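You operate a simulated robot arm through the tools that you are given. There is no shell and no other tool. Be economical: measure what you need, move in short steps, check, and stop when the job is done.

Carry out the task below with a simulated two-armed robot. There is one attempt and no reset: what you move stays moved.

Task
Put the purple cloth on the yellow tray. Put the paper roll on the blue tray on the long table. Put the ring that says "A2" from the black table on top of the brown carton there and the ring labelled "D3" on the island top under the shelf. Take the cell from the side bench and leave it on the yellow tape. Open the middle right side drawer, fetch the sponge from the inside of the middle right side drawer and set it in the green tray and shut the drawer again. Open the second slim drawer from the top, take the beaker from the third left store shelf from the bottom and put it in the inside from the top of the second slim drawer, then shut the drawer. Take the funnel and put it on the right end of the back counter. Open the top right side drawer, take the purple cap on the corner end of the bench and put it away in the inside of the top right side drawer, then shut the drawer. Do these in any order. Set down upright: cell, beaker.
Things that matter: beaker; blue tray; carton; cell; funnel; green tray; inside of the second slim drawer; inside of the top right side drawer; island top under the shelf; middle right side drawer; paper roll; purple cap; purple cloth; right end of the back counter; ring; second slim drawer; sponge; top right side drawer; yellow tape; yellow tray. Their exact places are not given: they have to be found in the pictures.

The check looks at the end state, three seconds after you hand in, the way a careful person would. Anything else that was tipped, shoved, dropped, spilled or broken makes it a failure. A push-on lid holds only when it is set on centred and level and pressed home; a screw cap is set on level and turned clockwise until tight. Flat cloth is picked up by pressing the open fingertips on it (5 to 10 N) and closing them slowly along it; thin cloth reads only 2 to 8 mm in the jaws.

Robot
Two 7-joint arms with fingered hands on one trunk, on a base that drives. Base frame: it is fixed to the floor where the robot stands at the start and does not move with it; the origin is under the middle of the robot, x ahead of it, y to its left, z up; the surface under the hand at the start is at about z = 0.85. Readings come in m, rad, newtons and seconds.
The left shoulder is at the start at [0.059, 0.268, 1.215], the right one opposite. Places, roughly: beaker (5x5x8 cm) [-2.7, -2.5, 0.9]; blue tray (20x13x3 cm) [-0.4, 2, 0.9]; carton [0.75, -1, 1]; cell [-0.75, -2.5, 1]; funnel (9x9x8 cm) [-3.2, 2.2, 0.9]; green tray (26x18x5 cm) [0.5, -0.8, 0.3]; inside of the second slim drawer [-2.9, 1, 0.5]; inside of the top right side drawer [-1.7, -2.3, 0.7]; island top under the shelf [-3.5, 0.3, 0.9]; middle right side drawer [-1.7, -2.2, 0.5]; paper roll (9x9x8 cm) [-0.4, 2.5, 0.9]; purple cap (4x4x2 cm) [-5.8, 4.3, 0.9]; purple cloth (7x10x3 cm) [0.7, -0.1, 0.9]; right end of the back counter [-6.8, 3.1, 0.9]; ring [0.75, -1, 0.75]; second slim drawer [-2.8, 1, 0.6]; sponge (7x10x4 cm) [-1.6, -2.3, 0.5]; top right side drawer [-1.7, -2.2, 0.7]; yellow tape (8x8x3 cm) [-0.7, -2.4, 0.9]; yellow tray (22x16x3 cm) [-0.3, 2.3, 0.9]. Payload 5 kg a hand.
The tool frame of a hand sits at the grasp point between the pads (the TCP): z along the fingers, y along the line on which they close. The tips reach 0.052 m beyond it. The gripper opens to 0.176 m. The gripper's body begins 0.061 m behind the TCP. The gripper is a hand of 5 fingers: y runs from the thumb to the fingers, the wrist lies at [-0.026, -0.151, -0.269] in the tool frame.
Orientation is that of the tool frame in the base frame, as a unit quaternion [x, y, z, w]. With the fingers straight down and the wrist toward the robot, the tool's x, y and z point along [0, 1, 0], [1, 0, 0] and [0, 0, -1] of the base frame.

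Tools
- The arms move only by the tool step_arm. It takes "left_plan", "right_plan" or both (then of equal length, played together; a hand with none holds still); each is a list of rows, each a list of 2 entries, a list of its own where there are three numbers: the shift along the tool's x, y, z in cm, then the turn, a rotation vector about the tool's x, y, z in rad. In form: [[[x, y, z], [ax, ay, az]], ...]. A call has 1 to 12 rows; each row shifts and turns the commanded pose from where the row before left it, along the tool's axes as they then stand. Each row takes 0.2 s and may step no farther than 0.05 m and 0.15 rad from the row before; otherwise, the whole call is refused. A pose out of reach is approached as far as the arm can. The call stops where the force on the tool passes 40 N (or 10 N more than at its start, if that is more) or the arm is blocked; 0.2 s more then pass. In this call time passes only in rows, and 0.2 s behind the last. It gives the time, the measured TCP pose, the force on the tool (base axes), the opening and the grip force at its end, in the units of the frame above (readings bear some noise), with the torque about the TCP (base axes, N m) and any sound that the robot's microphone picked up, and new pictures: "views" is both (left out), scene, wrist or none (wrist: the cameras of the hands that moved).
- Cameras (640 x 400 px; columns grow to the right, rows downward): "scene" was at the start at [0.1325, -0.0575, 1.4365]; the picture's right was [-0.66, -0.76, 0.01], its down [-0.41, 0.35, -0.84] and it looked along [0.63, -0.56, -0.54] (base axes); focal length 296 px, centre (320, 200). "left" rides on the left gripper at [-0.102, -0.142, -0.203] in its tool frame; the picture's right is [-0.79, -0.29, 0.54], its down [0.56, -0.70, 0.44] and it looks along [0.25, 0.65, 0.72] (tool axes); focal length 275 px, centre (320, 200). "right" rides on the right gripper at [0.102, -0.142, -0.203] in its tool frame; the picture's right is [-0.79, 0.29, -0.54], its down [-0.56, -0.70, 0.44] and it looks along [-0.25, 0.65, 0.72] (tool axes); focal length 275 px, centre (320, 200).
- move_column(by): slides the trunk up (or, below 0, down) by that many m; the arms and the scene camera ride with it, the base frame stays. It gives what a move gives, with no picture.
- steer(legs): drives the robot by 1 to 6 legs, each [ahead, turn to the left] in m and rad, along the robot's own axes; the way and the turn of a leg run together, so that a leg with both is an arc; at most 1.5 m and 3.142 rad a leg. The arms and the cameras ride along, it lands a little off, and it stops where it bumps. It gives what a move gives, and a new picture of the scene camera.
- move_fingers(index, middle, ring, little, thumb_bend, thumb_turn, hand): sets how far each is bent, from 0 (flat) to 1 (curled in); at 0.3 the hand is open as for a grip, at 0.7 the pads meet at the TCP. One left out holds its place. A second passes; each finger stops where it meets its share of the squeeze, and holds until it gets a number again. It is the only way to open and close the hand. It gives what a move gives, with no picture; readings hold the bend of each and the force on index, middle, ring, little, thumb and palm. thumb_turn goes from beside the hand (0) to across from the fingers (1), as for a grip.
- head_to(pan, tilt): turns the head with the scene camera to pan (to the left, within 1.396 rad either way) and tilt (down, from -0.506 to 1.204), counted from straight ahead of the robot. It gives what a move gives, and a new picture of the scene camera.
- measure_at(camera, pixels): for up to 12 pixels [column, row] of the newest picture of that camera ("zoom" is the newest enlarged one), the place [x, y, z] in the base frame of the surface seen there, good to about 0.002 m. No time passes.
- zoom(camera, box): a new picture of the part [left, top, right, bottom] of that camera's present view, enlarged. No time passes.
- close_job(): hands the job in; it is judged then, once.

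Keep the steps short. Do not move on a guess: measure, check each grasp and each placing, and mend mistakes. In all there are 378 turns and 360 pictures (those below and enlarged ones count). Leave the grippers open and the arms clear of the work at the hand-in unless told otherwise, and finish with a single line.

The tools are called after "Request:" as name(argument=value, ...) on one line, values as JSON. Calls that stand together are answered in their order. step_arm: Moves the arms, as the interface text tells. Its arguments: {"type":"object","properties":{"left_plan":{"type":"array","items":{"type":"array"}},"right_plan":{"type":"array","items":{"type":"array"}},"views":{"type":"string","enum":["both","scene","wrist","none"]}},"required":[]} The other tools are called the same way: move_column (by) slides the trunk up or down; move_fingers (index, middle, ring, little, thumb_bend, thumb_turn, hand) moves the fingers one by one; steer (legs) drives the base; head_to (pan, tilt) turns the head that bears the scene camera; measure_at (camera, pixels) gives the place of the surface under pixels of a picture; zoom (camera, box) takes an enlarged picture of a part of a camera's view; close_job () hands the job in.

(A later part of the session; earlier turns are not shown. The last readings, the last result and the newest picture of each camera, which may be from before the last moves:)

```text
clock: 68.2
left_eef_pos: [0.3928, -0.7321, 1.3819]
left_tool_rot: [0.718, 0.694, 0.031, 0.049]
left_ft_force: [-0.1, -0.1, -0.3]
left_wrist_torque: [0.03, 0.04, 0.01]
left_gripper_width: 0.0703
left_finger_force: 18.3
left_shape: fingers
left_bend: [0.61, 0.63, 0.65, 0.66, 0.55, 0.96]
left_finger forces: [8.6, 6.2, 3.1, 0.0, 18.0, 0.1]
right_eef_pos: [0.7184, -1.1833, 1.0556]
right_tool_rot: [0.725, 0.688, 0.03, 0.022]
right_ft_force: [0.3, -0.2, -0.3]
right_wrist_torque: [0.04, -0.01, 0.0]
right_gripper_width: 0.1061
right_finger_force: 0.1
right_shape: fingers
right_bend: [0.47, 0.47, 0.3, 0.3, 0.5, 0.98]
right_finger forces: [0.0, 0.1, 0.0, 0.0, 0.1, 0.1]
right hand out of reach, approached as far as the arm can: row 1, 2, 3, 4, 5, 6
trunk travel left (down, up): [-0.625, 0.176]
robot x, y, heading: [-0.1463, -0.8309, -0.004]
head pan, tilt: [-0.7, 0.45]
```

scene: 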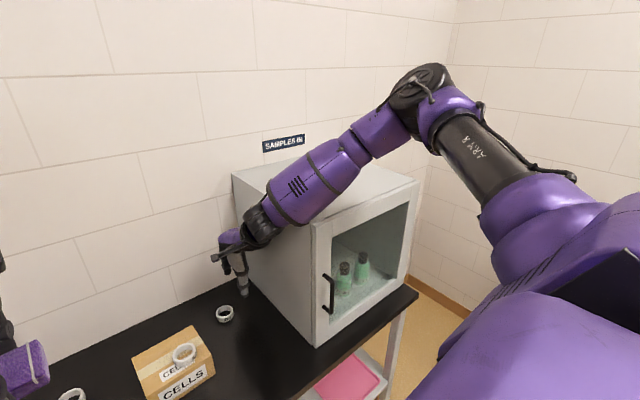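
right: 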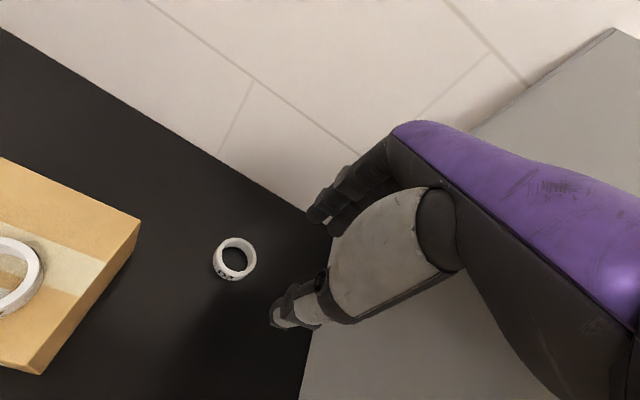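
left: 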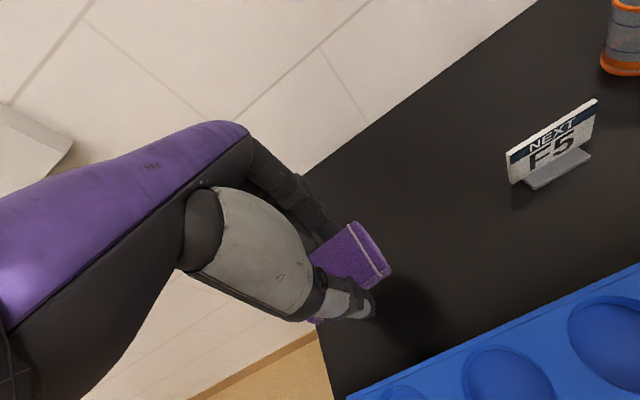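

This is out of reach from here. I raise the hand again and drive 0.1 m closer.

Request:
step_arm(right_plan=[[[0, -1, -3], [0, 0, 0]], [[0, -2, -3], [0, 0, 0]], [[0, -2, -3], [0, 0, 0]], [[0, -2, -3], [0, 0, 0]], [[0, 0, -2], [0, 0, 0]]], views="none")

Request:
steer(legs=[[0.1, 0]])

```text
clock: 69.4
left_eef_pos: [0.3932, -0.7311, 1.3816]
left_tool_rot: [0.717, 0.694, 0.03, 0.049]
left_ft_force: [0.8, 0.1, -0.7]
left_wrist_torque: [-0.02, 0.05, -0.01]
left_gripper_width: 0.0701
left_finger_force: 17.7
left_shape: fingers
left_bend: [0.61, 0.63, 0.65, 0.66, 0.55, 0.96]
left_finger forces: [8.6, 6.3, 3.1, 0.0, 18.1, 0.0]
right_eef_pos: [0.633, -1.1826, 1.1914]
right_tool_rot: [0.725, 0.688, 0.03, 0.022]
right_ft_force: [0.0, 0.2, -1.2]
right_wrist_torque: [0.02, -0.02, 0.02]
right_gripper_width: 0.1063
right_finger_force: 0.0
right_shape: fingers
right_bend: [0.47, 0.47, 0.3, 0.3, 0.5, 0.98]
right_finger forces: [0.1, 0.0, 0.1, 0.1, 0.0, 0.0]
trunk travel left (down, up): [-0.625, 0.176]
robot x, y, heading: [-0.1473, -0.8296, -0.004]
head pan, tilt: [-0.7, 0.45]
```

```text
clock: 70.7
left_eef_pos: [0.4947, -0.7307, 1.3829]
left_tool_rot: [0.717, 0.695, 0.03, 0.049]
left_ft_force: [1.1, -0.3, -0.5]
left_wrist_torque: [-0.02, 0.12, -0.01]
left_gripper_width: 0.0701
left_finger_force: 18.2
left_shape: fingers
left_bend: [0.61, 0.63, 0.65, 0.66, 0.55, 0.96]
left_finger forces: [8.7, 6.2, 3.0, 0.0, 18.0, 0.1]
right_eef_pos: [0.7346, -1.1807, 1.1904]
right_tool_rot: [0.724, 0.688, 0.029, 0.021]
right_ft_force: [0.8, 0.0, -0.2]
right_wrist_torque: [-0.02, 0.1, -0.01]
right_gripper_width: 0.1061
right_finger_force: 0.2
right_shape: fingers
right_bend: [0.47, 0.47, 0.3, 0.3, 0.5, 0.98]
right_finger forces: [0.0, 0.1, 0.0, 0.0, 0.0, 0.0]
trunk travel left (down, up): [-0.625, 0.176]
robot x, y, heading: [-0.0451, -0.8305, -0.006]
head pan, tilt: [-0.7, 0.45]
```

scene: 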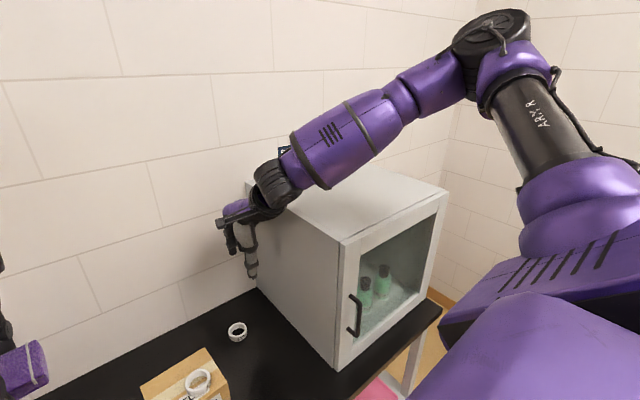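

The forearm would pass very close over the cabinet. I reposition: move the hand left, back off, and come in from further left and turned right, so the elbow stays clear of the cabinet.

Request:
step_arm(right_plan=[[[2, -1, 0], [0, 0, 0]], [[3, -1, 0], [0, 0, 0]], [[3, -1, 0], [0, 0, 0]], [[3, -1, 0], [0, 0, 0]], [[2, 0, 0], [0, 0, 0]]], views="none")

Request:
steer(legs=[[-0.4, 0], [0, 0.39], [0.45, 0], [0, -0.69]])

```text
clock: 71.9
left_eef_pos: [0.4761, -0.7382, 1.389]
left_tool_rot: [0.721, 0.689, 0.03, 0.058]
left_ft_force: [0.1, -1.0, -0.2]
left_wrist_torque: [0.09, 0.02, 0.0]
left_gripper_width: 0.0698
left_finger_force: 17.6
left_shape: fingers
left_bend: [0.61, 0.63, 0.64, 0.66, 0.55, 0.96]
left_finger forces: [8.6, 6.2, 3.1, 0.1, 18.0, 0.0]
right_eef_pos: [0.6829, -1.0483, 1.1963]
right_tool_rot: [0.725, 0.687, 0.035, 0.026]
right_ft_force: [0.2, -1.2, -0.5]
right_wrist_torque: [0.09, 0.02, 0.01]
right_gripper_width: 0.1063
right_finger_force: 0.1
right_shape: fingers
right_bend: [0.47, 0.47, 0.3, 0.3, 0.5, 0.98]
right_finger forces: [0.0, 0.0, 0.0, 0.1, 0.1, 0.1]
trunk travel left (down, up): [-0.625, 0.176]
robot x, y, heading: [-0.042, -0.83, -0.007]
head pan, tilt: [-0.7, 0.45]
```

```text
clock: 82.6
left_eef_pos: [0.4938, -0.7253, 1.3884]
left_tool_rot: [0.814, 0.577, 0.027, 0.06]
left_ft_force: [0.1, -0.2, -1.1]
left_wrist_torque: [-0.03, -0.02, -0.02]
left_gripper_width: 0.07
left_finger_force: 16.8
left_shape: fingers
left_bend: [0.61, 0.63, 0.64, 0.66, 0.55, 0.96]
left_finger forces: [8.7, 6.0, 2.7, 0.1, 17.4, 0.0]
right_eef_pos: [0.5966, -1.0906, 1.1957]
right_tool_rot: [0.821, 0.569, 0.031, 0.032]
right_ft_force: [0.1, -0.3, 0.6]
right_wrist_torque: [0.03, 0.02, -0.01]
right_gripper_width: 0.1064
right_finger_force: 0.1
right_shape: fingers
right_bend: [0.47, 0.47, 0.3, 0.3, 0.5, 0.98]
right_finger forces: [0.1, 0.1, 0.0, 0.0, 0.0, 0.0]
trunk travel left (down, up): [-0.625, 0.176]
robot x, y, heading: [-0.0262, -0.6544, -0.313]
head pan, tilt: [-0.7, 0.45]
```

scene: 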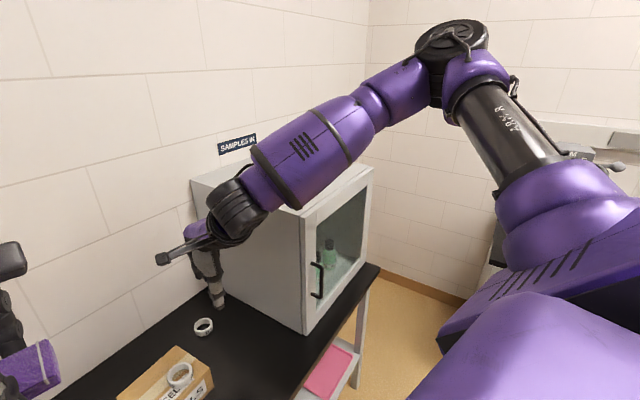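

Now D3 is at robot-frame (0.90, -0.21). I drive 0.1 m closer.

Request:
steer(legs=[[0.1, 0]])

Request:
measure_at(camera="scene", pixels=[[205, 325], [270, 190], [330, 140], [400, 85], [450, 55]])

Request:
zoom(camera="right", box=[0, 0, 640, 400])

```text
clock: 83.3
left_eef_pos: [0.4394, -0.721, 1.3993]
left_tool_rot: [0.813, 0.578, 0.03, 0.069]
left_ft_force: [-2.8, -0.4, -4.4]
left_wrist_torque: [-0.07, -0.35, 0.07]
left_gripper_width: 0.07
left_finger_force: 17.0
left_shape: fingers
left_bend: [0.61, 0.64, 0.65, 0.66, 0.55, 0.96]
left_finger forces: [8.6, 6.0, 2.7, 0.0, 17.2, 0.1]
right_eef_pos: [0.5512, -1.088, 1.2236]
right_tool_rot: [0.82, 0.569, 0.043, 0.048]
right_ft_force: [-0.1, -4.5, 0.0]
right_wrist_torque: [0.36, -0.02, 0.09]
right_gripper_width: 0.1065
right_finger_force: 0.0
right_shape: fingers
right_bend: [0.47, 0.47, 0.3, 0.3, 0.5, 0.97]
right_finger forces: [0.1, 0.1, 0.0, 0.1, 0.0, 0.1]
trunk travel left (down, up): [-0.625, 0.176]
robot x, y, heading: [-0.0292, -0.6489, -0.313]
head pan, tilt: [-0.7, 0.45]
stopped in leg 1: the force on the tool passed its limit at 79 N (the readings are from after the stop); the commanded pose is now the measured one
```

scene: 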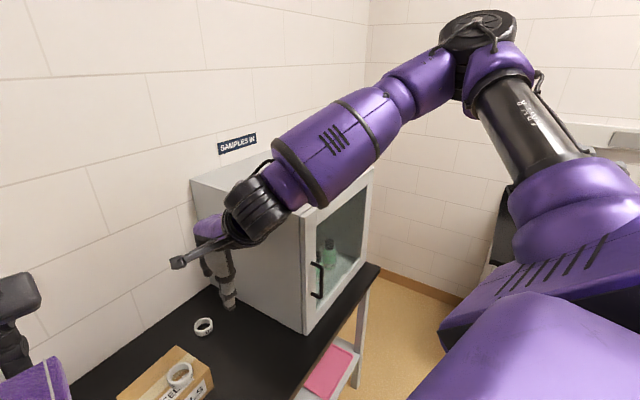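

```text
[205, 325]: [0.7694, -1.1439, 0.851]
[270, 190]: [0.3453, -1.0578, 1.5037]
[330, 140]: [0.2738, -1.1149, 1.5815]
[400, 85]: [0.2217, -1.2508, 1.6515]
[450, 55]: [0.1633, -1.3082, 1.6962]
```

```text
1.00 times, centred on (320, 200) of right (not enlarged: the box is as wide or as high as the picture)
```

zoom: 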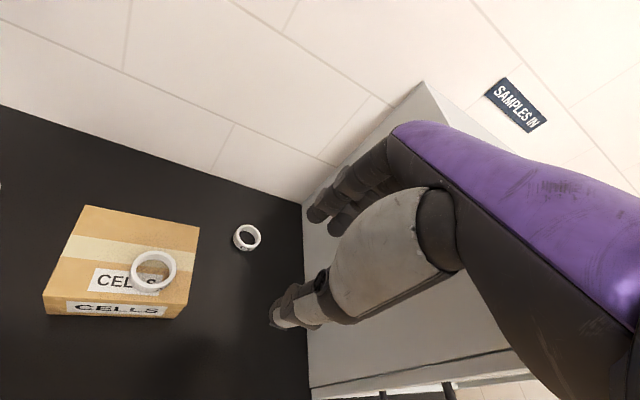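

The base corner reached the table, so it can't go closer at this heading. The elbow now sits clear of the cabinet, so I back off 2 cm and lower the trunk 0.2 m to gain reach.

Request:
steer(legs=[[-0.02, 0]])

Request:
move_column(by=-0.2)

Request:
step_arm(right_plan=[[[0, 1, 0], [0.03, 0, 0]], [[0, 2, 0], [0.03, 0, 0]], [[0, 2, 0], [0.03, 0, 0]], [[0, 2, 0], [0, 0, 0]], [[0, 2, 0], [0, 0, 0]], [[0, 2, 0], [0, 0, 0]]])

```text
clock: 84.1
left_eef_pos: [0.4279, -0.7086, 1.3977]
left_tool_rot: [0.811, 0.58, 0.028, 0.069]
left_ft_force: [2.6, 2.2, -1.0]
left_wrist_torque: [-0.31, 0.23, -0.18]
left_gripper_width: 0.07
left_finger_force: 16.7
left_shape: fingers
left_bend: [0.61, 0.64, 0.65, 0.66, 0.55, 0.96]
left_finger forces: [8.6, 5.8, 2.7, 0.0, 17.3, 0.1]
right_eef_pos: [0.5351, -1.0775, 1.2221]
right_tool_rot: [0.819, 0.571, 0.039, 0.051]
right_ft_force: [2.6, 2.4, 0.7]
right_wrist_torque: [-0.28, 0.24, -0.04]
right_gripper_width: 0.1066
right_finger_force: 0.2
right_shape: fingers
right_bend: [0.47, 0.47, 0.3, 0.3, 0.5, 0.97]
right_finger forces: [0.0, 0.1, 0.0, 0.0, 0.1, 0.1]
trunk travel left (down, up): [-0.625, 0.176]
robot x, y, heading: [-0.0441, -0.6455, -0.314]
head pan, tilt: [-0.7, 0.45]
```

scene: 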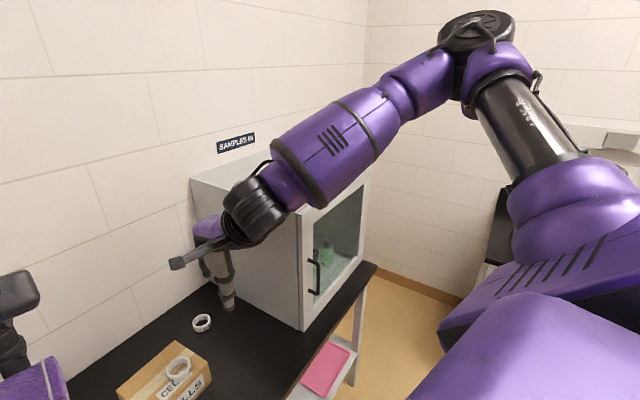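

```text
clock: 86.3
left_eef_pos: [0.4065, -0.7051, 1.2065]
left_tool_rot: [0.811, 0.58, 0.035, 0.075]
left_ft_force: [-0.4, 0.8, 0.8]
left_wrist_torque: [-0.03, -0.06, 0.02]
left_gripper_width: 0.07
left_finger_force: 17.8
left_shape: fingers
left_bend: [0.61, 0.64, 0.65, 0.66, 0.55, 0.96]
left_finger forces: [8.8, 6.1, 2.8, 0.1, 17.8, 0.0]
right_eef_pos: [0.5164, -1.0736, 1.033]
right_tool_rot: [0.818, 0.571, 0.046, 0.055]
right_ft_force: [-0.8, 1.4, 0.1]
right_wrist_torque: [-0.07, -0.01, -0.05]
right_gripper_width: 0.1063
right_finger_force: 0.1
right_shape: fingers
right_bend: [0.47, 0.47, 0.3, 0.3, 0.5, 0.98]
right_finger forces: [0.1, 0.1, 0.0, 0.0, 0.1, 0.0]
trunk travel left (down, up): [-0.425, 0.376]
robot x, y, heading: [-0.047, -0.6451, -0.31]
head pan, tilt: [-0.7, 0.45]
```

```text
clock: 87.7
left_eef_pos: [0.4073, -0.7051, 1.2055]
left_tool_rot: [0.811, 0.58, 0.035, 0.075]
left_ft_force: [1.0, -0.4, -0.3]
left_wrist_torque: [-0.01, 0.02, -0.03]
left_gripper_width: 0.0699
left_finger_force: 17.4
left_shape: fingers
left_bend: [0.61, 0.64, 0.65, 0.66, 0.55, 0.96]
left_finger forces: [8.8, 6.1, 2.8, 0.1, 17.6, 0.1]
right_eef_pos: [0.6188, -1.112, 1.04]
right_tool_rot: [0.821, 0.571, 0.02, 0.017]
right_ft_force: [0.3, 0.5, -0.6]
right_wrist_torque: [-0.02, 0.03, 0.0]
right_gripper_width: 0.1067
right_finger_force: 0.1
right_shape: fingers
right_bend: [0.47, 0.47, 0.3, 0.3, 0.5, 0.98]
right_finger forces: [0.0, 0.0, 0.1, 0.0, 0.1, 0.0]
trunk travel left (down, up): [-0.425, 0.376]
robot x, y, heading: [-0.0451, -0.6448, -0.314]
head pan, tilt: [-0.7, 0.45]
```

scene: 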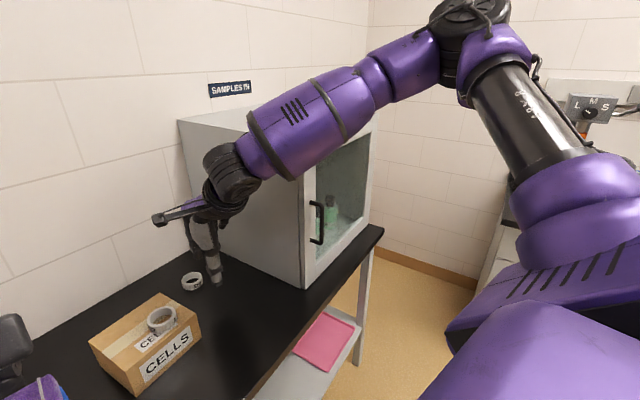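
right: 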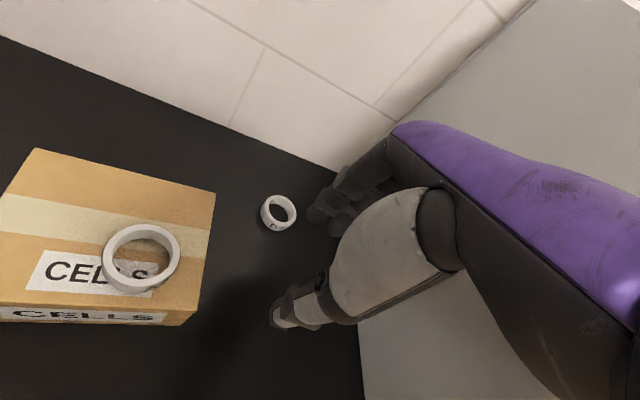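

There's room now. I move over D3 at z≈1.04.

Request:
step_arm(right_plan=[[[0.5, 2, 0], [0, 0, 0]], [[0.5, 2.5, 0], [0, 0, 0]], [[0.5, 2.5, 0], [0, 0, 0]], [[0.5, 2.5, 0], [0, 0, 0]], [[0.5, 2.5, 0], [0, 0, 0]], [[0.5, 2, 0], [0, 0, 0]]], views="wrist")

```text
clock: 89.1
left_eef_pos: [0.4068, -0.7055, 1.2062]
left_tool_rot: [0.811, 0.58, 0.034, 0.075]
left_ft_force: [-0.8, 0.8, 0.0]
left_wrist_torque: [-0.04, -0.07, 0.04]
left_gripper_width: 0.07
left_finger_force: 17.8
left_shape: fingers
left_bend: [0.61, 0.64, 0.65, 0.66, 0.55, 0.96]
left_finger forces: [8.8, 6.0, 2.7, 0.0, 17.6, 0.0]
right_eef_pos: [0.7456, -1.142, 1.0525]
right_tool_rot: [0.82, 0.572, 0.021, 0.018]
right_ft_force: [-0.2, 0.6, 0.2]
right_wrist_torque: [-0.05, -0.12, 0.0]
right_gripper_width: 0.1065
right_finger_force: 0.1
right_shape: fingers
right_bend: [0.47, 0.47, 0.3, 0.3, 0.5, 0.98]
right_finger forces: [0.0, 0.1, 0.1, 0.0, 0.1, 0.0]
right hand out of reach, approached as far as the arm can: row 6
trunk travel left (down, up): [-0.425, 0.376]
robot x, y, heading: [-0.0444, -0.6468, -0.313]
head pan, tilt: [-0.7, 0.45]
```

right: 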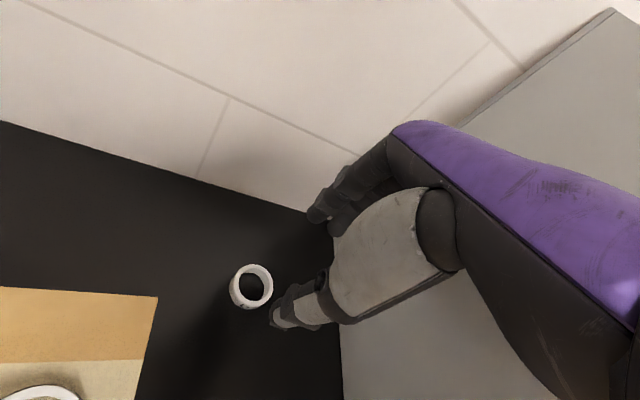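

I'm at the reach limit by about 1.5 cm. Lowering the trunk 0.08 m brings the shoulder level with the wrist and gives more reach.

Request:
move_column(by=-0.08)

Request:
step_arm(right_plan=[[[0.7, 0.4, 0], [0, 0, 0]], [[0.6, 0.8, 0], [0, 0, 0]], [[0, 0, 0], [0, 0, 0]]], views="wrist")

Request:
measure_at(camera="right", pixels=[[280, 318], [318, 215], [338, 225]])

Request:
zoom(camera="right", box=[200, 140, 440, 360])

```text
clock: 90.2
left_eef_pos: [0.4106, -0.7077, 1.1165]
left_tool_rot: [0.812, 0.58, 0.027, 0.063]
left_ft_force: [-0.1, -0.1, 0.7]
left_wrist_torque: [0.02, -0.09, 0.04]
left_gripper_width: 0.07
left_finger_force: 18.1
left_shape: fingers
left_bend: [0.61, 0.64, 0.65, 0.66, 0.55, 0.96]
left_finger forces: [8.7, 6.1, 2.9, 0.0, 17.7, 0.0]
right_eef_pos: [0.7472, -1.1416, 0.9742]
right_tool_rot: [0.82, 0.572, 0.021, 0.018]
right_ft_force: [-0.1, 0.3, 0.9]
right_wrist_torque: [-0.02, -0.04, 0.0]
right_gripper_width: 0.1064
right_finger_force: 0.1
right_shape: fingers
right_bend: [0.47, 0.47, 0.3, 0.3, 0.5, 0.98]
right_finger forces: [0.1, 0.1, 0.0, 0.0, 0.0, 0.0]
trunk travel left (down, up): [-0.345, 0.456]
robot x, y, heading: [-0.0454, -0.6457, -0.31]
head pan, tilt: [-0.7, 0.45]
```

```text
clock: 91.0
left_eef_pos: [0.4128, -0.7084, 1.1153]
left_tool_rot: [0.811, 0.581, 0.026, 0.064]
left_ft_force: [-0.4, -0.3, -0.5]
left_wrist_torque: [-0.04, -0.01, 0.01]
left_gripper_width: 0.0698
left_finger_force: 18.1
left_shape: fingers
left_bend: [0.61, 0.64, 0.65, 0.66, 0.55, 0.96]
left_finger forces: [8.8, 6.1, 2.8, 0.0, 17.8, 0.0]
right_eef_pos: [0.7597, -1.1349, 0.9724]
right_tool_rot: [0.82, 0.572, 0.021, 0.017]
right_ft_force: [0.5, 0.4, -0.1]
right_wrist_torque: [0.0, 0.0, -0.02]
right_gripper_width: 0.1064
right_finger_force: 0.1
right_shape: fingers
right_bend: [0.47, 0.47, 0.3, 0.3, 0.5, 0.98]
right_finger forces: [0.1, 0.0, 0.1, 0.0, 0.0, 0.1]
right hand out of reach, approached as far as the arm can: row 2
trunk travel left (down, up): [-0.345, 0.456]
robot x, y, heading: [-0.043, -0.6462, -0.312]
head pan, tilt: [-0.7, 0.45]
```

right: 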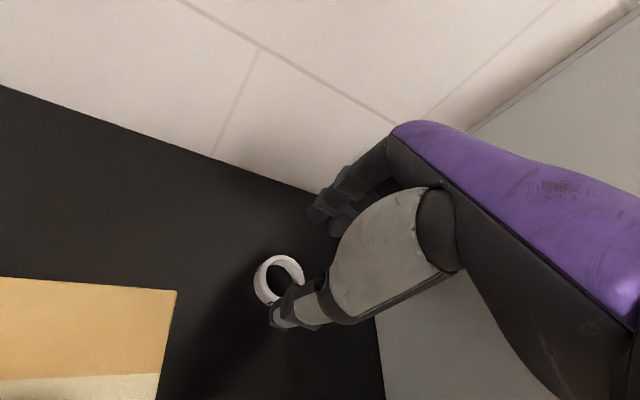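

```text
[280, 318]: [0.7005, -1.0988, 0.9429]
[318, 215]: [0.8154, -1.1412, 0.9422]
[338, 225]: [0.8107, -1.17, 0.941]
```

```text
1.82 times, centred on (320, 250) of right
```

zoom: 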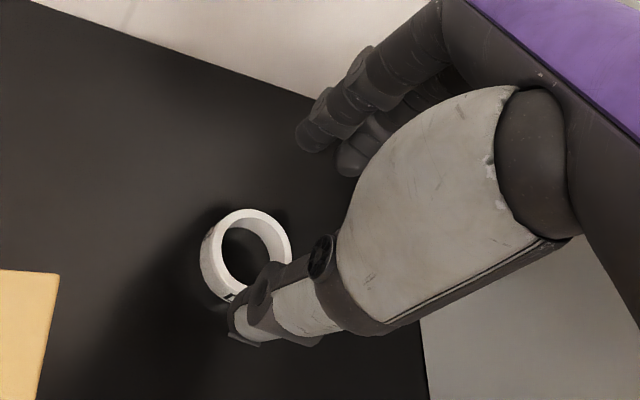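

The alignment is good. I lower the hand to z≈0.92 with the trunk and then close.

Request:
move_column(by=-0.052)

Request:
step_arm(right_plan=[[[0, 0, 0], [0, 0, 0]]], views="wrist")

Request:
measure_at(camera="right", pixels=[[280, 318], [318, 215], [338, 225], [290, 305]])

```text
clock: 92.0
left_eef_pos: [0.4137, -0.7093, 1.0582]
left_tool_rot: [0.811, 0.583, 0.022, 0.054]
left_ft_force: [0.1, -0.3, 0.3]
left_wrist_torque: [-0.01, -0.09, 0.05]
left_gripper_width: 0.0701
left_finger_force: 17.8
left_shape: fingers
left_bend: [0.61, 0.64, 0.65, 0.66, 0.55, 0.96]
left_finger forces: [8.8, 6.2, 2.9, 0.1, 17.7, 0.1]
right_eef_pos: [0.7597, -1.137, 0.9249]
right_tool_rot: [0.82, 0.571, 0.022, 0.017]
right_ft_force: [0.3, 0.1, 1.0]
right_wrist_torque: [-0.03, -0.06, -0.04]
right_gripper_width: 0.1065
right_finger_force: 0.0
right_shape: fingers
right_bend: [0.47, 0.47, 0.3, 0.3, 0.5, 0.98]
right_finger forces: [0.0, 0.0, 0.1, 0.0, 0.1, 0.0]
trunk travel left (down, up): [-0.293, 0.508]
robot x, y, heading: [-0.0462, -0.6486, -0.317]
head pan, tilt: [-0.7, 0.45]
```

```text
clock: 92.4
left_eef_pos: [0.4154, -0.7084, 1.0578]
left_tool_rot: [0.811, 0.582, 0.022, 0.054]
left_ft_force: [-0.1, -0.2, -0.3]
left_wrist_torque: [-0.01, -0.02, 0.0]
left_gripper_width: 0.0701
left_finger_force: 17.8
left_shape: fingers
left_bend: [0.61, 0.64, 0.65, 0.66, 0.55, 0.96]
left_finger forces: [8.7, 6.0, 2.8, 0.0, 17.7, 0.0]
right_eef_pos: [0.7601, -1.135, 0.9221]
right_tool_rot: [0.82, 0.571, 0.021, 0.017]
right_ft_force: [-0.3, 0.2, 0.0]
right_wrist_torque: [-0.01, -0.01, 0.0]
right_gripper_width: 0.1063
right_finger_force: 0.0
right_shape: fingers
right_bend: [0.47, 0.47, 0.3, 0.3, 0.5, 0.98]
right_finger forces: [0.0, 0.0, 0.0, 0.0, 0.0, 0.0]
trunk travel left (down, up): [-0.293, 0.508]
robot x, y, heading: [-0.0464, -0.6469, -0.312]
head pan, tilt: [-0.7, 0.45]
```

right: 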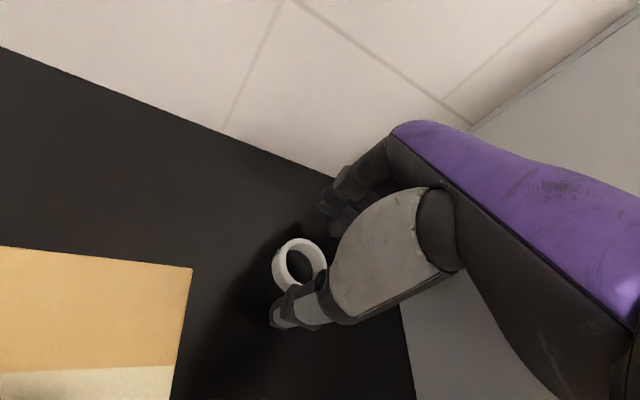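

```text
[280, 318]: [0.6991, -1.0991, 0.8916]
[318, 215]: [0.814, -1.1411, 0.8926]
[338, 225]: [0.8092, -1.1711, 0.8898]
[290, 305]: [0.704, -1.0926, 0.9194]
```

The tips straddle D3. I close with a firmer squeeze than for A2.

Request:
move_fingers(hand="right", thumb_bend=0.62, index=0.62, middle=0.62)

Request:
zoom(camera="right", box=[220, 180, 400, 350])

```text
clock: 93.4
left_eef_pos: [0.4151, -0.7088, 1.057]
left_tool_rot: [0.811, 0.582, 0.021, 0.054]
left_ft_force: [-0.2, -0.1, 0.9]
left_wrist_torque: [0.02, -0.01, -0.01]
left_gripper_width: 0.0698
left_finger_force: 18.6
left_shape: fingers
left_bend: [0.61, 0.64, 0.65, 0.66, 0.55, 0.96]
left_finger forces: [8.8, 6.1, 2.8, 0.1, 17.7, 0.0]
right_eef_pos: [0.7593, -1.1351, 0.9226]
right_tool_rot: [0.82, 0.571, 0.021, 0.017]
right_ft_force: [1.7, -0.1, 6.3]
right_wrist_torque: [0.02, -0.1, 0.04]
right_gripper_width: 0.0557
right_finger_force: 5.8
right_shape: fingers
right_bend: [0.6, 0.61, 0.3, 0.3, 0.6, 0.97]
right_finger forces: [3.7, 1.9, 0.0, 0.0, 4.9, 0.0]
trunk travel left (down, up): [-0.293, 0.508]
robot x, y, heading: [-0.0512, -0.6471, -0.309]
head pan, tilt: [-0.7, 0.45]
```

```text
2.35 times, centred on (310, 265) of right
```

zoom: 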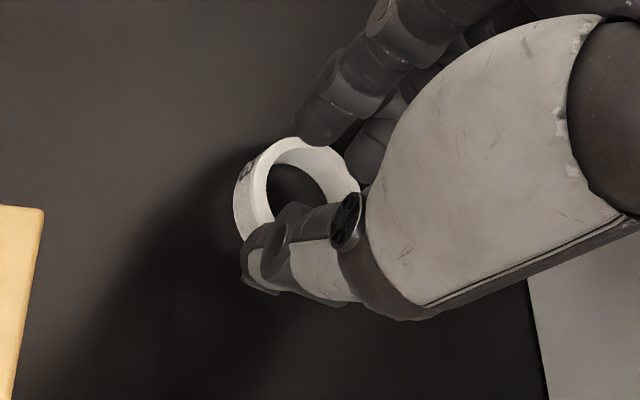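

The upward 6 N suggests the pads bear on the ring's upper edge. I open slightly, go 0.7 cm lower and close again for a deeper grip.

Request:
move_fingers(hand="right", thumb_bend=0.56, index=0.55, middle=0.55)

Request:
step_arm(right_plan=[[[0, 0, 0.3], [0, 0, 0]], [[0, 0, 0.3], [0, 0, 0]], [[0, 0, 0], [0, 0, 0]]], views="none")

```text
clock: 94.4
left_eef_pos: [0.4155, -0.7106, 1.0573]
left_tool_rot: [0.811, 0.582, 0.022, 0.054]
left_ft_force: [-0.4, 0.4, 0.0]
left_wrist_torque: [0.03, -0.04, 0.0]
left_gripper_width: 0.0701
left_finger_force: 17.3
left_shape: fingers
left_bend: [0.61, 0.64, 0.65, 0.66, 0.55, 0.96]
left_finger forces: [8.8, 6.1, 2.8, 0.0, 17.8, 0.1]
right_eef_pos: [0.7591, -1.1357, 0.921]
right_tool_rot: [0.82, 0.571, 0.021, 0.018]
right_ft_force: [-0.6, -0.6, 0.0]
right_wrist_torque: [0.01, 0.05, -0.02]
right_gripper_width: 0.0755
right_finger_force: 0.0
right_shape: fingers
right_bend: [0.55, 0.55, 0.3, 0.3, 0.56, 0.97]
right_finger forces: [0.0, 0.0, 0.0, 0.1, 0.0, 0.0]
trunk travel left (down, up): [-0.293, 0.508]
robot x, y, heading: [-0.0486, -0.6489, -0.312]
head pan, tilt: [-0.7, 0.45]
```

```text
clock: 95.2
left_eef_pos: [0.4152, -0.7102, 1.0579]
left_tool_rot: [0.811, 0.582, 0.022, 0.054]
left_ft_force: [-0.3, 0.5, 0.2]
left_wrist_torque: [0.0, 0.01, 0.03]
left_gripper_width: 0.0701
left_finger_force: 17.4
left_shape: fingers
left_bend: [0.61, 0.64, 0.65, 0.66, 0.55, 0.96]
left_finger forces: [8.8, 6.1, 2.7, 0.0, 17.6, 0.0]
right_eef_pos: [0.7588, -1.1349, 0.9157]
right_tool_rot: [0.82, 0.571, 0.02, 0.018]
right_ft_force: [0.2, 0.3, -0.4]
right_wrist_torque: [0.03, 0.0, 0.02]
right_gripper_width: 0.0751
right_finger_force: 0.0
right_shape: fingers
right_bend: [0.55, 0.55, 0.3, 0.3, 0.56, 0.97]
right_finger forces: [0.0, 0.0, 0.1, 0.0, 0.0, 0.1]
trunk travel left (down, up): [-0.293, 0.508]
robot x, y, heading: [-0.0471, -0.6444, -0.313]
head pan, tilt: [-0.7, 0.45]
```

Still no table contact at 0.916. I go another 0.7 cm in tiny steps and close.

Request:
step_arm(right_plan=[[[0, 0, 0.25], [0, 0, 0]], [[0, 0, 0.25], [0, 0, 0]], [[0, 0, 0.2], [0, 0, 0]], [[0, 0, 0], [0, 0, 0]]], views="none")

Request:
move_fingers(hand="right", thumb_bend=0.63, index=0.63, middle=0.63)

```text
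clock: 96.2
left_eef_pos: [0.4146, -0.709, 1.0576]
left_tool_rot: [0.811, 0.582, 0.022, 0.054]
left_ft_force: [-0.3, -0.6, -0.4]
left_wrist_torque: [-0.01, 0.01, 0.04]
left_gripper_width: 0.0699
left_finger_force: 17.6
left_shape: fingers
left_bend: [0.61, 0.64, 0.65, 0.66, 0.55, 0.96]
left_finger forces: [8.8, 6.1, 2.8, 0.0, 17.6, 0.0]
right_eef_pos: [0.7616, -1.1353, 0.9116]
right_tool_rot: [0.82, 0.572, 0.021, 0.017]
right_ft_force: [-0.2, -0.2, 13.5]
right_wrist_torque: [0.43, 0.64, 0.05]
right_gripper_width: 0.0754
right_finger_force: 6.9
right_shape: fingers
right_bend: [0.55, 0.55, 0.3, 0.3, 0.56, 0.98]
right_finger forces: [0.1, 0.0, 0.0, 0.0, 13.5, 0.1]
trunk travel left (down, up): [-0.293, 0.508]
robot x, y, heading: [-0.0452, -0.6429, -0.311]
head pan, tilt: [-0.7, 0.45]
```

```text
clock: 97.2
left_eef_pos: [0.4155, -0.7105, 1.0578]
left_tool_rot: [0.811, 0.582, 0.022, 0.054]
left_ft_force: [0.2, 0.1, 0.2]
left_wrist_torque: [0.02, -0.02, -0.02]
left_gripper_width: 0.0699
left_finger_force: 17.4
left_shape: fingers
left_bend: [0.61, 0.64, 0.65, 0.66, 0.55, 0.96]
left_finger forces: [8.8, 6.1, 2.8, 0.1, 17.6, 0.0]
right_eef_pos: [0.7595, -1.1364, 0.91]
right_tool_rot: [0.82, 0.572, 0.02, 0.018]
right_ft_force: [0.3, -2.0, 16.6]
right_wrist_torque: [0.37, 0.64, 0.06]
right_gripper_width: 0.0573
right_finger_force: 16.7
right_shape: fingers
right_bend: [0.6, 0.61, 0.3, 0.3, 0.6, 0.97]
right_finger forces: [4.1, 4.1, 0.0, 0.1, 25.0, 0.0]
trunk travel left (down, up): [-0.293, 0.508]
robot x, y, heading: [-0.0446, -0.6476, -0.311]
head pan, tilt: [-0.7, 0.45]
```

The thumb touches the table, so this is the deepest possible grip. I squeeze more and lift slowly.

Request:
move_fingers(hand="right", thumb_bend=0.68, index=0.7, middle=0.7)

Request:
step_arm(right_plan=[[[0, 0, -0.5], [0, 0, 0]], [[0, 0, -0.5], [0, 0, 0]], [[0, 0, -1], [0, 0, 0]], [[0, 0, -1], [0, 0, 0]], [[0, 0, -1], [0, 0, 0]], [[0, 0, 0], [0, 0, 0]]], views="wrist")

Request:
zoom(camera="right", box=[220, 180, 400, 350])

```text
clock: 98.2
left_eef_pos: [0.4153, -0.7093, 1.0574]
left_tool_rot: [0.811, 0.582, 0.021, 0.053]
left_ft_force: [0.5, 0.2, -0.1]
left_wrist_torque: [0.01, -0.01, -0.01]
left_gripper_width: 0.0701
left_finger_force: 18.2
left_shape: fingers
left_bend: [0.61, 0.64, 0.65, 0.66, 0.55, 0.96]
left_finger forces: [8.8, 6.1, 2.8, 0.1, 17.7, 0.0]
right_eef_pos: [0.76, -1.1354, 0.9095]
right_tool_rot: [0.82, 0.572, 0.021, 0.019]
right_ft_force: [0.9, -4.6, 20.0]
right_wrist_torque: [0.15, 0.61, 0.17]
right_gripper_width: 0.0559
right_finger_force: 26.7
right_shape: fingers
right_bend: [0.61, 0.62, 0.3, 0.3, 0.61, 0.97]
right_finger forces: [8.4, 9.7, 0.0, 0.0, 34.9, 0.0]
trunk travel left (down, up): [-0.293, 0.508]
robot x, y, heading: [-0.0471, -0.6475, -0.313]
head pan, tilt: [-0.7, 0.45]
```

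```text
clock: 99.6
left_eef_pos: [0.4154, -0.7094, 1.0566]
left_tool_rot: [0.811, 0.582, 0.021, 0.054]
left_ft_force: [0.0, -0.3, -0.6]
left_wrist_torque: [-0.02, 0.01, -0.01]
left_gripper_width: 0.0701
left_finger_force: 17.7
left_shape: fingers
left_bend: [0.61, 0.64, 0.65, 0.66, 0.55, 0.96]
left_finger forces: [8.8, 6.1, 2.7, 0.2, 17.7, 0.1]
right_eef_pos: [0.7575, -1.1348, 0.9464]
right_tool_rot: [0.82, 0.571, 0.02, 0.017]
right_ft_force: [-0.4, -0.8, 0.2]
right_wrist_torque: [0.03, 0.04, 0.03]
right_gripper_width: 0.056
right_finger_force: 16.2
right_shape: fingers
right_bend: [0.61, 0.63, 0.3, 0.3, 0.61, 0.96]
right_finger forces: [8.0, 7.3, 0.0, 0.0, 16.4, 0.0]
trunk travel left (down, up): [-0.293, 0.508]
robot x, y, heading: [-0.0463, -0.645, -0.312]
head pan, tilt: [-0.7, 0.45]
```

right: 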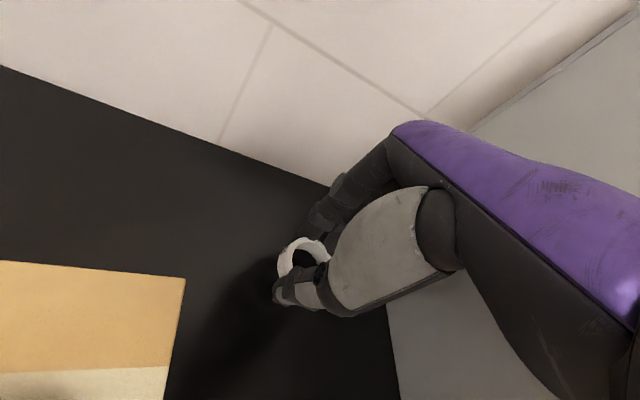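

```text
2.35 times, centred on (310, 265) of right
```

zoom: 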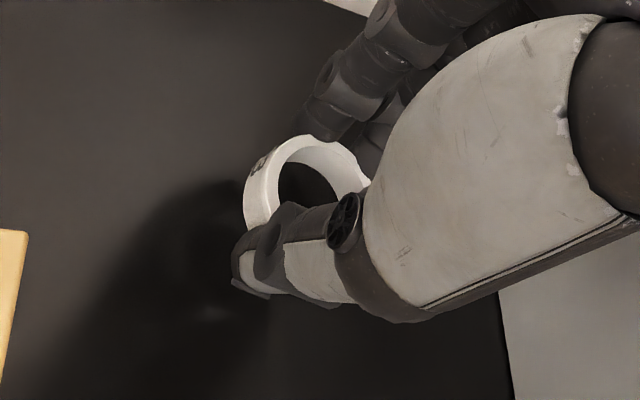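

D3 is held stably at width 0.056 and 16 N. I raise the trunk, back away, and turn left toward the long table at y≈2.

Request:
move_column(by=0.2)

Request:
steer(legs=[[-0.45, 0]])

Request:
head_to(pan=1.39, tilt=0.35)

```text
clock: 101.7
left_eef_pos: [0.4164, -0.7096, 1.2571]
left_tool_rot: [0.811, 0.582, 0.022, 0.054]
left_ft_force: [0.1, -0.5, -1.4]
left_wrist_torque: [0.01, 0.02, -0.01]
left_gripper_width: 0.0698
left_finger_force: 18.1
left_shape: fingers
left_bend: [0.61, 0.64, 0.65, 0.66, 0.55, 0.96]
left_finger forces: [8.7, 5.9, 2.8, 0.1, 17.6, 0.1]
right_eef_pos: [0.7543, -1.1348, 1.1927]
right_tool_rot: [0.819, 0.572, 0.036, 0.037]
right_ft_force: [-0.2, 0.6, 0.0]
right_wrist_torque: [-0.02, 0.0, 0.01]
right_gripper_width: 0.0557
right_finger_force: 15.8
right_shape: fingers
right_bend: [0.61, 0.63, 0.3, 0.3, 0.61, 0.96]
right_finger forces: [8.2, 7.4, 0.0, 0.1, 16.4, 0.0]
trunk travel left (down, up): [-0.493, 0.308]
robot x, y, heading: [-0.0436, -0.651, -0.311]
head pan, tilt: [-0.7, 0.45]
```

```text
clock: 105.2
left_eef_pos: [-0.0112, -0.5688, 1.2567]
left_tool_rot: [0.806, 0.589, 0.022, 0.054]
left_ft_force: [-0.2, 0.0, -0.4]
left_wrist_torque: [0.02, -0.06, 0.0]
left_gripper_width: 0.0699
left_finger_force: 17.7
left_shape: fingers
left_bend: [0.61, 0.64, 0.65, 0.66, 0.55, 0.96]
left_finger forces: [9.0, 6.0, 2.7, 0.0, 17.6, 0.0]
right_eef_pos: [0.3332, -0.9859, 1.194]
right_tool_rot: [0.814, 0.578, 0.038, 0.038]
right_ft_force: [-0.2, -0.3, -0.1]
right_wrist_torque: [0.01, -0.06, -0.01]
right_gripper_width: 0.0559
right_finger_force: 16.1
right_shape: fingers
right_bend: [0.61, 0.63, 0.3, 0.3, 0.61, 0.96]
right_finger forces: [8.0, 7.5, 0.1, 0.1, 16.4, 0.0]
trunk travel left (down, up): [-0.493, 0.308]
robot x, y, heading: [-0.4707, -0.5147, -0.295]
head pan, tilt: [-0.7, 0.45]
```

scene: 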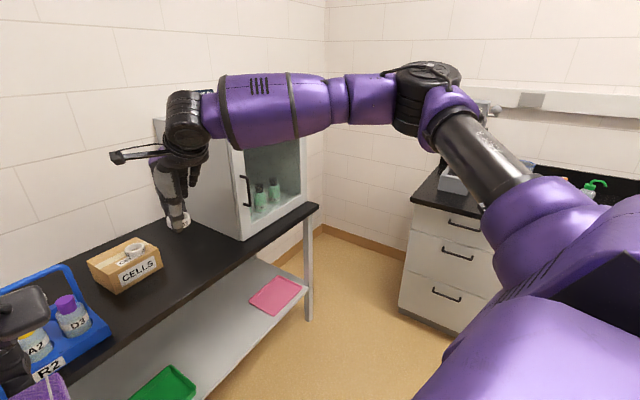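

```text
clock: 107.2
left_eef_pos: [-0.0262, -0.5648, 1.2633]
left_tool_rot: [0.808, 0.586, 0.024, 0.059]
left_ft_force: [0.1, -0.3, -1.3]
left_wrist_torque: [0.01, 0.03, -0.01]
left_gripper_width: 0.0702
left_finger_force: 17.7
left_shape: fingers
left_bend: [0.61, 0.64, 0.65, 0.66, 0.55, 0.96]
left_finger forces: [8.8, 6.0, 3.0, 0.0, 17.8, 0.1]
right_eef_pos: [0.3192, -0.9828, 1.2056]
right_tool_rot: [0.814, 0.578, 0.041, 0.042]
right_ft_force: [0.2, -0.2, 0.1]
right_wrist_torque: [0.06, 0.02, 0.01]
right_gripper_width: 0.0562
right_finger_force: 16.1
right_shape: fingers
right_bend: [0.62, 0.64, 0.3, 0.3, 0.61, 0.96]
right_finger forces: [8.4, 7.3, 0.0, 0.0, 16.2, 0.0]
trunk travel left (down, up): [-0.493, 0.308]
robot x, y, heading: [-0.4726, -0.5121, -0.294]
head pan, tilt: [1.389, 0.351]
```

scene: 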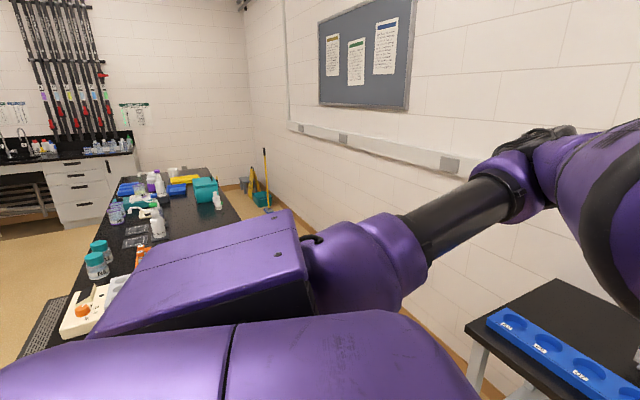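

I see the long table with bottles and trays ahead on the left. I measure its outline and the objects on it.

Request:
measure_at(camera="scene", pixels=[[205, 170], [240, 222], [128, 185], [60, 310], [95, 255], [183, 179], [125, 190], [175, 190], [215, 200], [150, 255], [120, 215], [270, 215]])

Request:
zoom(camera="scene", box=[20, 140, 300, 340])

```text
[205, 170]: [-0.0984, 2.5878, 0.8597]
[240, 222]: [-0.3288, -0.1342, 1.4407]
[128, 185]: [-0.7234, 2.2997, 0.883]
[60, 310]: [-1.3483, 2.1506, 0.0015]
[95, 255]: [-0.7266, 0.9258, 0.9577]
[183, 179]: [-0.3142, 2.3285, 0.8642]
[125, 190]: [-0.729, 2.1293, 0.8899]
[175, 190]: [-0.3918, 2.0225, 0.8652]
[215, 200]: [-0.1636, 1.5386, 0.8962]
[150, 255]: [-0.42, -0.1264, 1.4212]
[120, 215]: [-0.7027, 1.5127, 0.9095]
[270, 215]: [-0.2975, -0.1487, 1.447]
```

```text
2.00 times, centred on (160, 240) of scene
```

zoom: 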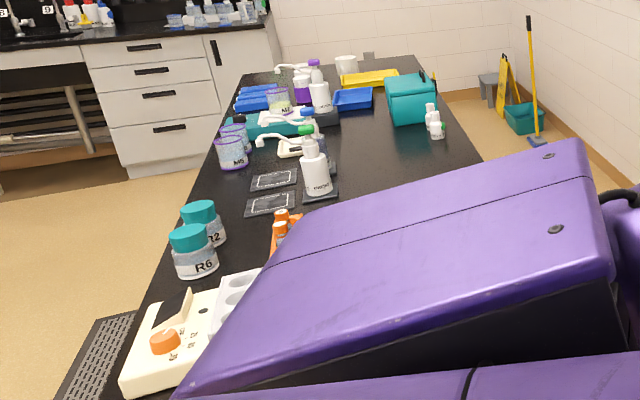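

The long table spans roughly x -0.83 to -0.1 and y 0.6 to 2.65. I'll work from its left side (x≈-1.25). First I turn left part way and look at the open floor.

Request:
steer(legs=[[0, 1.6]])

Request:
head_to(pan=0.9, tilt=0.45)

```text
clock: 113.6
left_eef_pos: [-0.4245, -0.0566, 1.2652]
left_tool_rot: [0.141, 0.988, 0.053, 0.015]
left_ft_force: [-0.5, 0.2, 0.3]
left_wrist_torque: [-0.07, -0.1, -0.08]
left_gripper_width: 0.0699
left_finger_force: 17.2
left_shape: fingers
left_bend: [0.61, 0.64, 0.65, 0.66, 0.55, 0.96]
left_finger forces: [8.7, 5.8, 2.8, 0.0, 17.2, 0.0]
right_eef_pos: [-0.0125, 0.2939, 1.2293]
right_tool_rot: [0.156, 0.985, 0.075, 0.0]
right_ft_force: [3.3, -5.9, 11.4]
right_wrist_torque: [-0.11, -0.32, -0.32]
right_gripper_width: 0.0551
right_finger_force: 14.8
right_shape: fingers
right_bend: [0.62, 0.64, 0.3, 0.3, 0.61, 0.96]
right_finger forces: [8.1, 7.6, 0.0, 0.0, 14.9, 0.0]
trunk travel left (down, up): [-0.493, 0.308]
robot x, y, heading: [-0.4457, -0.5152, 1.295]
head pan, tilt: [1.389, 0.351]
```

scene: 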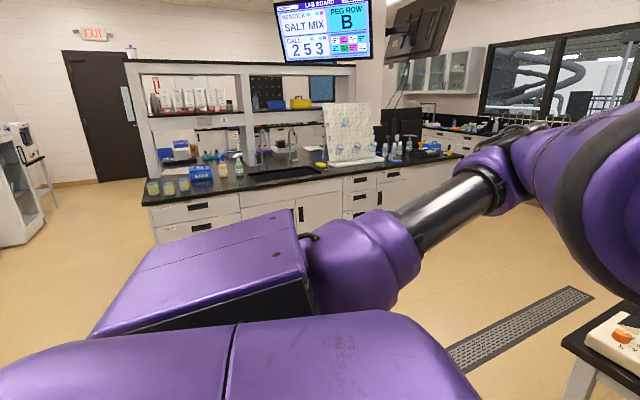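

```text
clock: 114.5
left_eef_pos: [-0.423, -0.0692, 1.2718]
left_tool_rot: [0.14, 0.988, 0.057, 0.016]
left_ft_force: [3.1, 1.6, -1.2]
left_wrist_torque: [-0.16, 0.38, 0.0]
left_gripper_width: 0.0699
left_finger_force: 16.8
left_shape: fingers
left_bend: [0.61, 0.63, 0.64, 0.66, 0.55, 0.96]
left_finger forces: [8.5, 5.7, 2.8, 0.1, 17.1, 0.0]
right_eef_pos: [-0.0122, 0.2771, 1.2388]
right_tool_rot: [0.158, 0.984, 0.08, -0.001]
right_ft_force: [3.4, 1.5, -2.6]
right_wrist_torque: [-0.07, 0.48, 0.16]
right_gripper_width: 0.0546
right_finger_force: 15.8
right_shape: fingers
right_bend: [0.62, 0.64, 0.3, 0.3, 0.61, 0.96]
right_finger forces: [8.7, 7.5, 0.1, 0.1, 15.1, 0.1]
trunk travel left (down, up): [-0.493, 0.308]
robot x, y, heading: [-0.4409, -0.5163, 1.295]
head pan, tilt: [0.901, 0.45]
```

scene: 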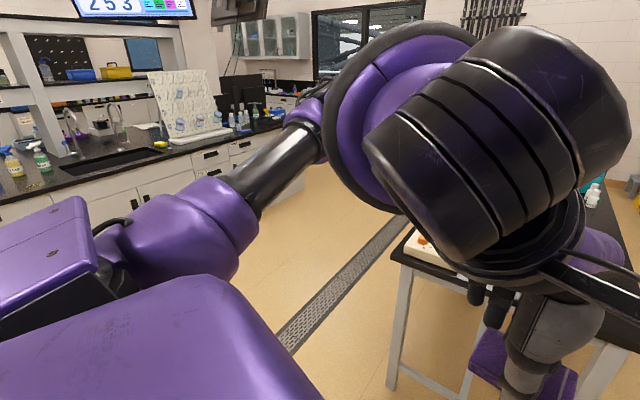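

The floor is open. I drive to the left side of the long table and face along it.

Request:
steer(legs=[[0, 1.1], [1.3, 0], [0, -0.82], [1.2, 0], [0.6, 0]])

```text
clock: 142.9
left_eef_pos: [-1.5411, 2.6088, 1.2747]
left_tool_rot: [0.0, 0.999, 0.054, 0.003]
left_ft_force: [-0.2, -0.1, -0.8]
left_wrist_torque: [-0.06, -0.05, 0.02]
left_gripper_width: 0.0696
left_finger_force: 16.1
left_shape: fingers
left_bend: [0.61, 0.64, 0.65, 0.66, 0.55, 0.96]
left_finger forces: [8.3, 5.3, 2.5, 0.1, 16.2, 0.1]
right_eef_pos: [-1.2445, 3.0562, 1.242]
right_tool_rot: [0.016, 0.997, 0.081, -0.011]
right_ft_force: [0.1, -0.2, -0.4]
right_wrist_torque: [-0.06, -0.05, -0.03]
right_gripper_width: 0.0537
right_finger_force: 15.1
right_shape: fingers
right_bend: [0.62, 0.64, 0.3, 0.3, 0.61, 0.96]
right_finger forces: [7.8, 8.0, 0.0, 0.1, 14.6, 0.1]
trunk travel left (down, up): [-0.493, 0.308]
robot x, y, heading: [-1.4339, 2.1736, 1.582]
head pan, tilt: [0.901, 0.45]
```

scene: 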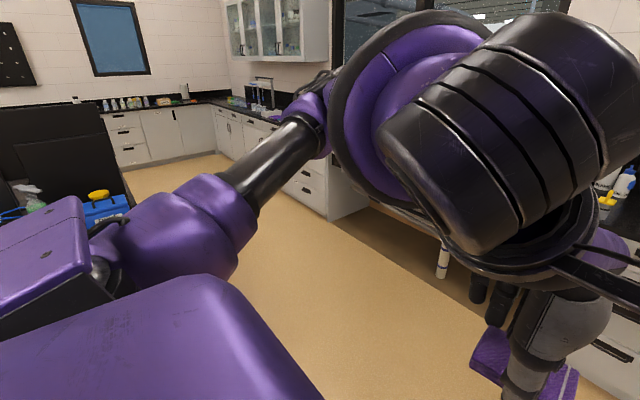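

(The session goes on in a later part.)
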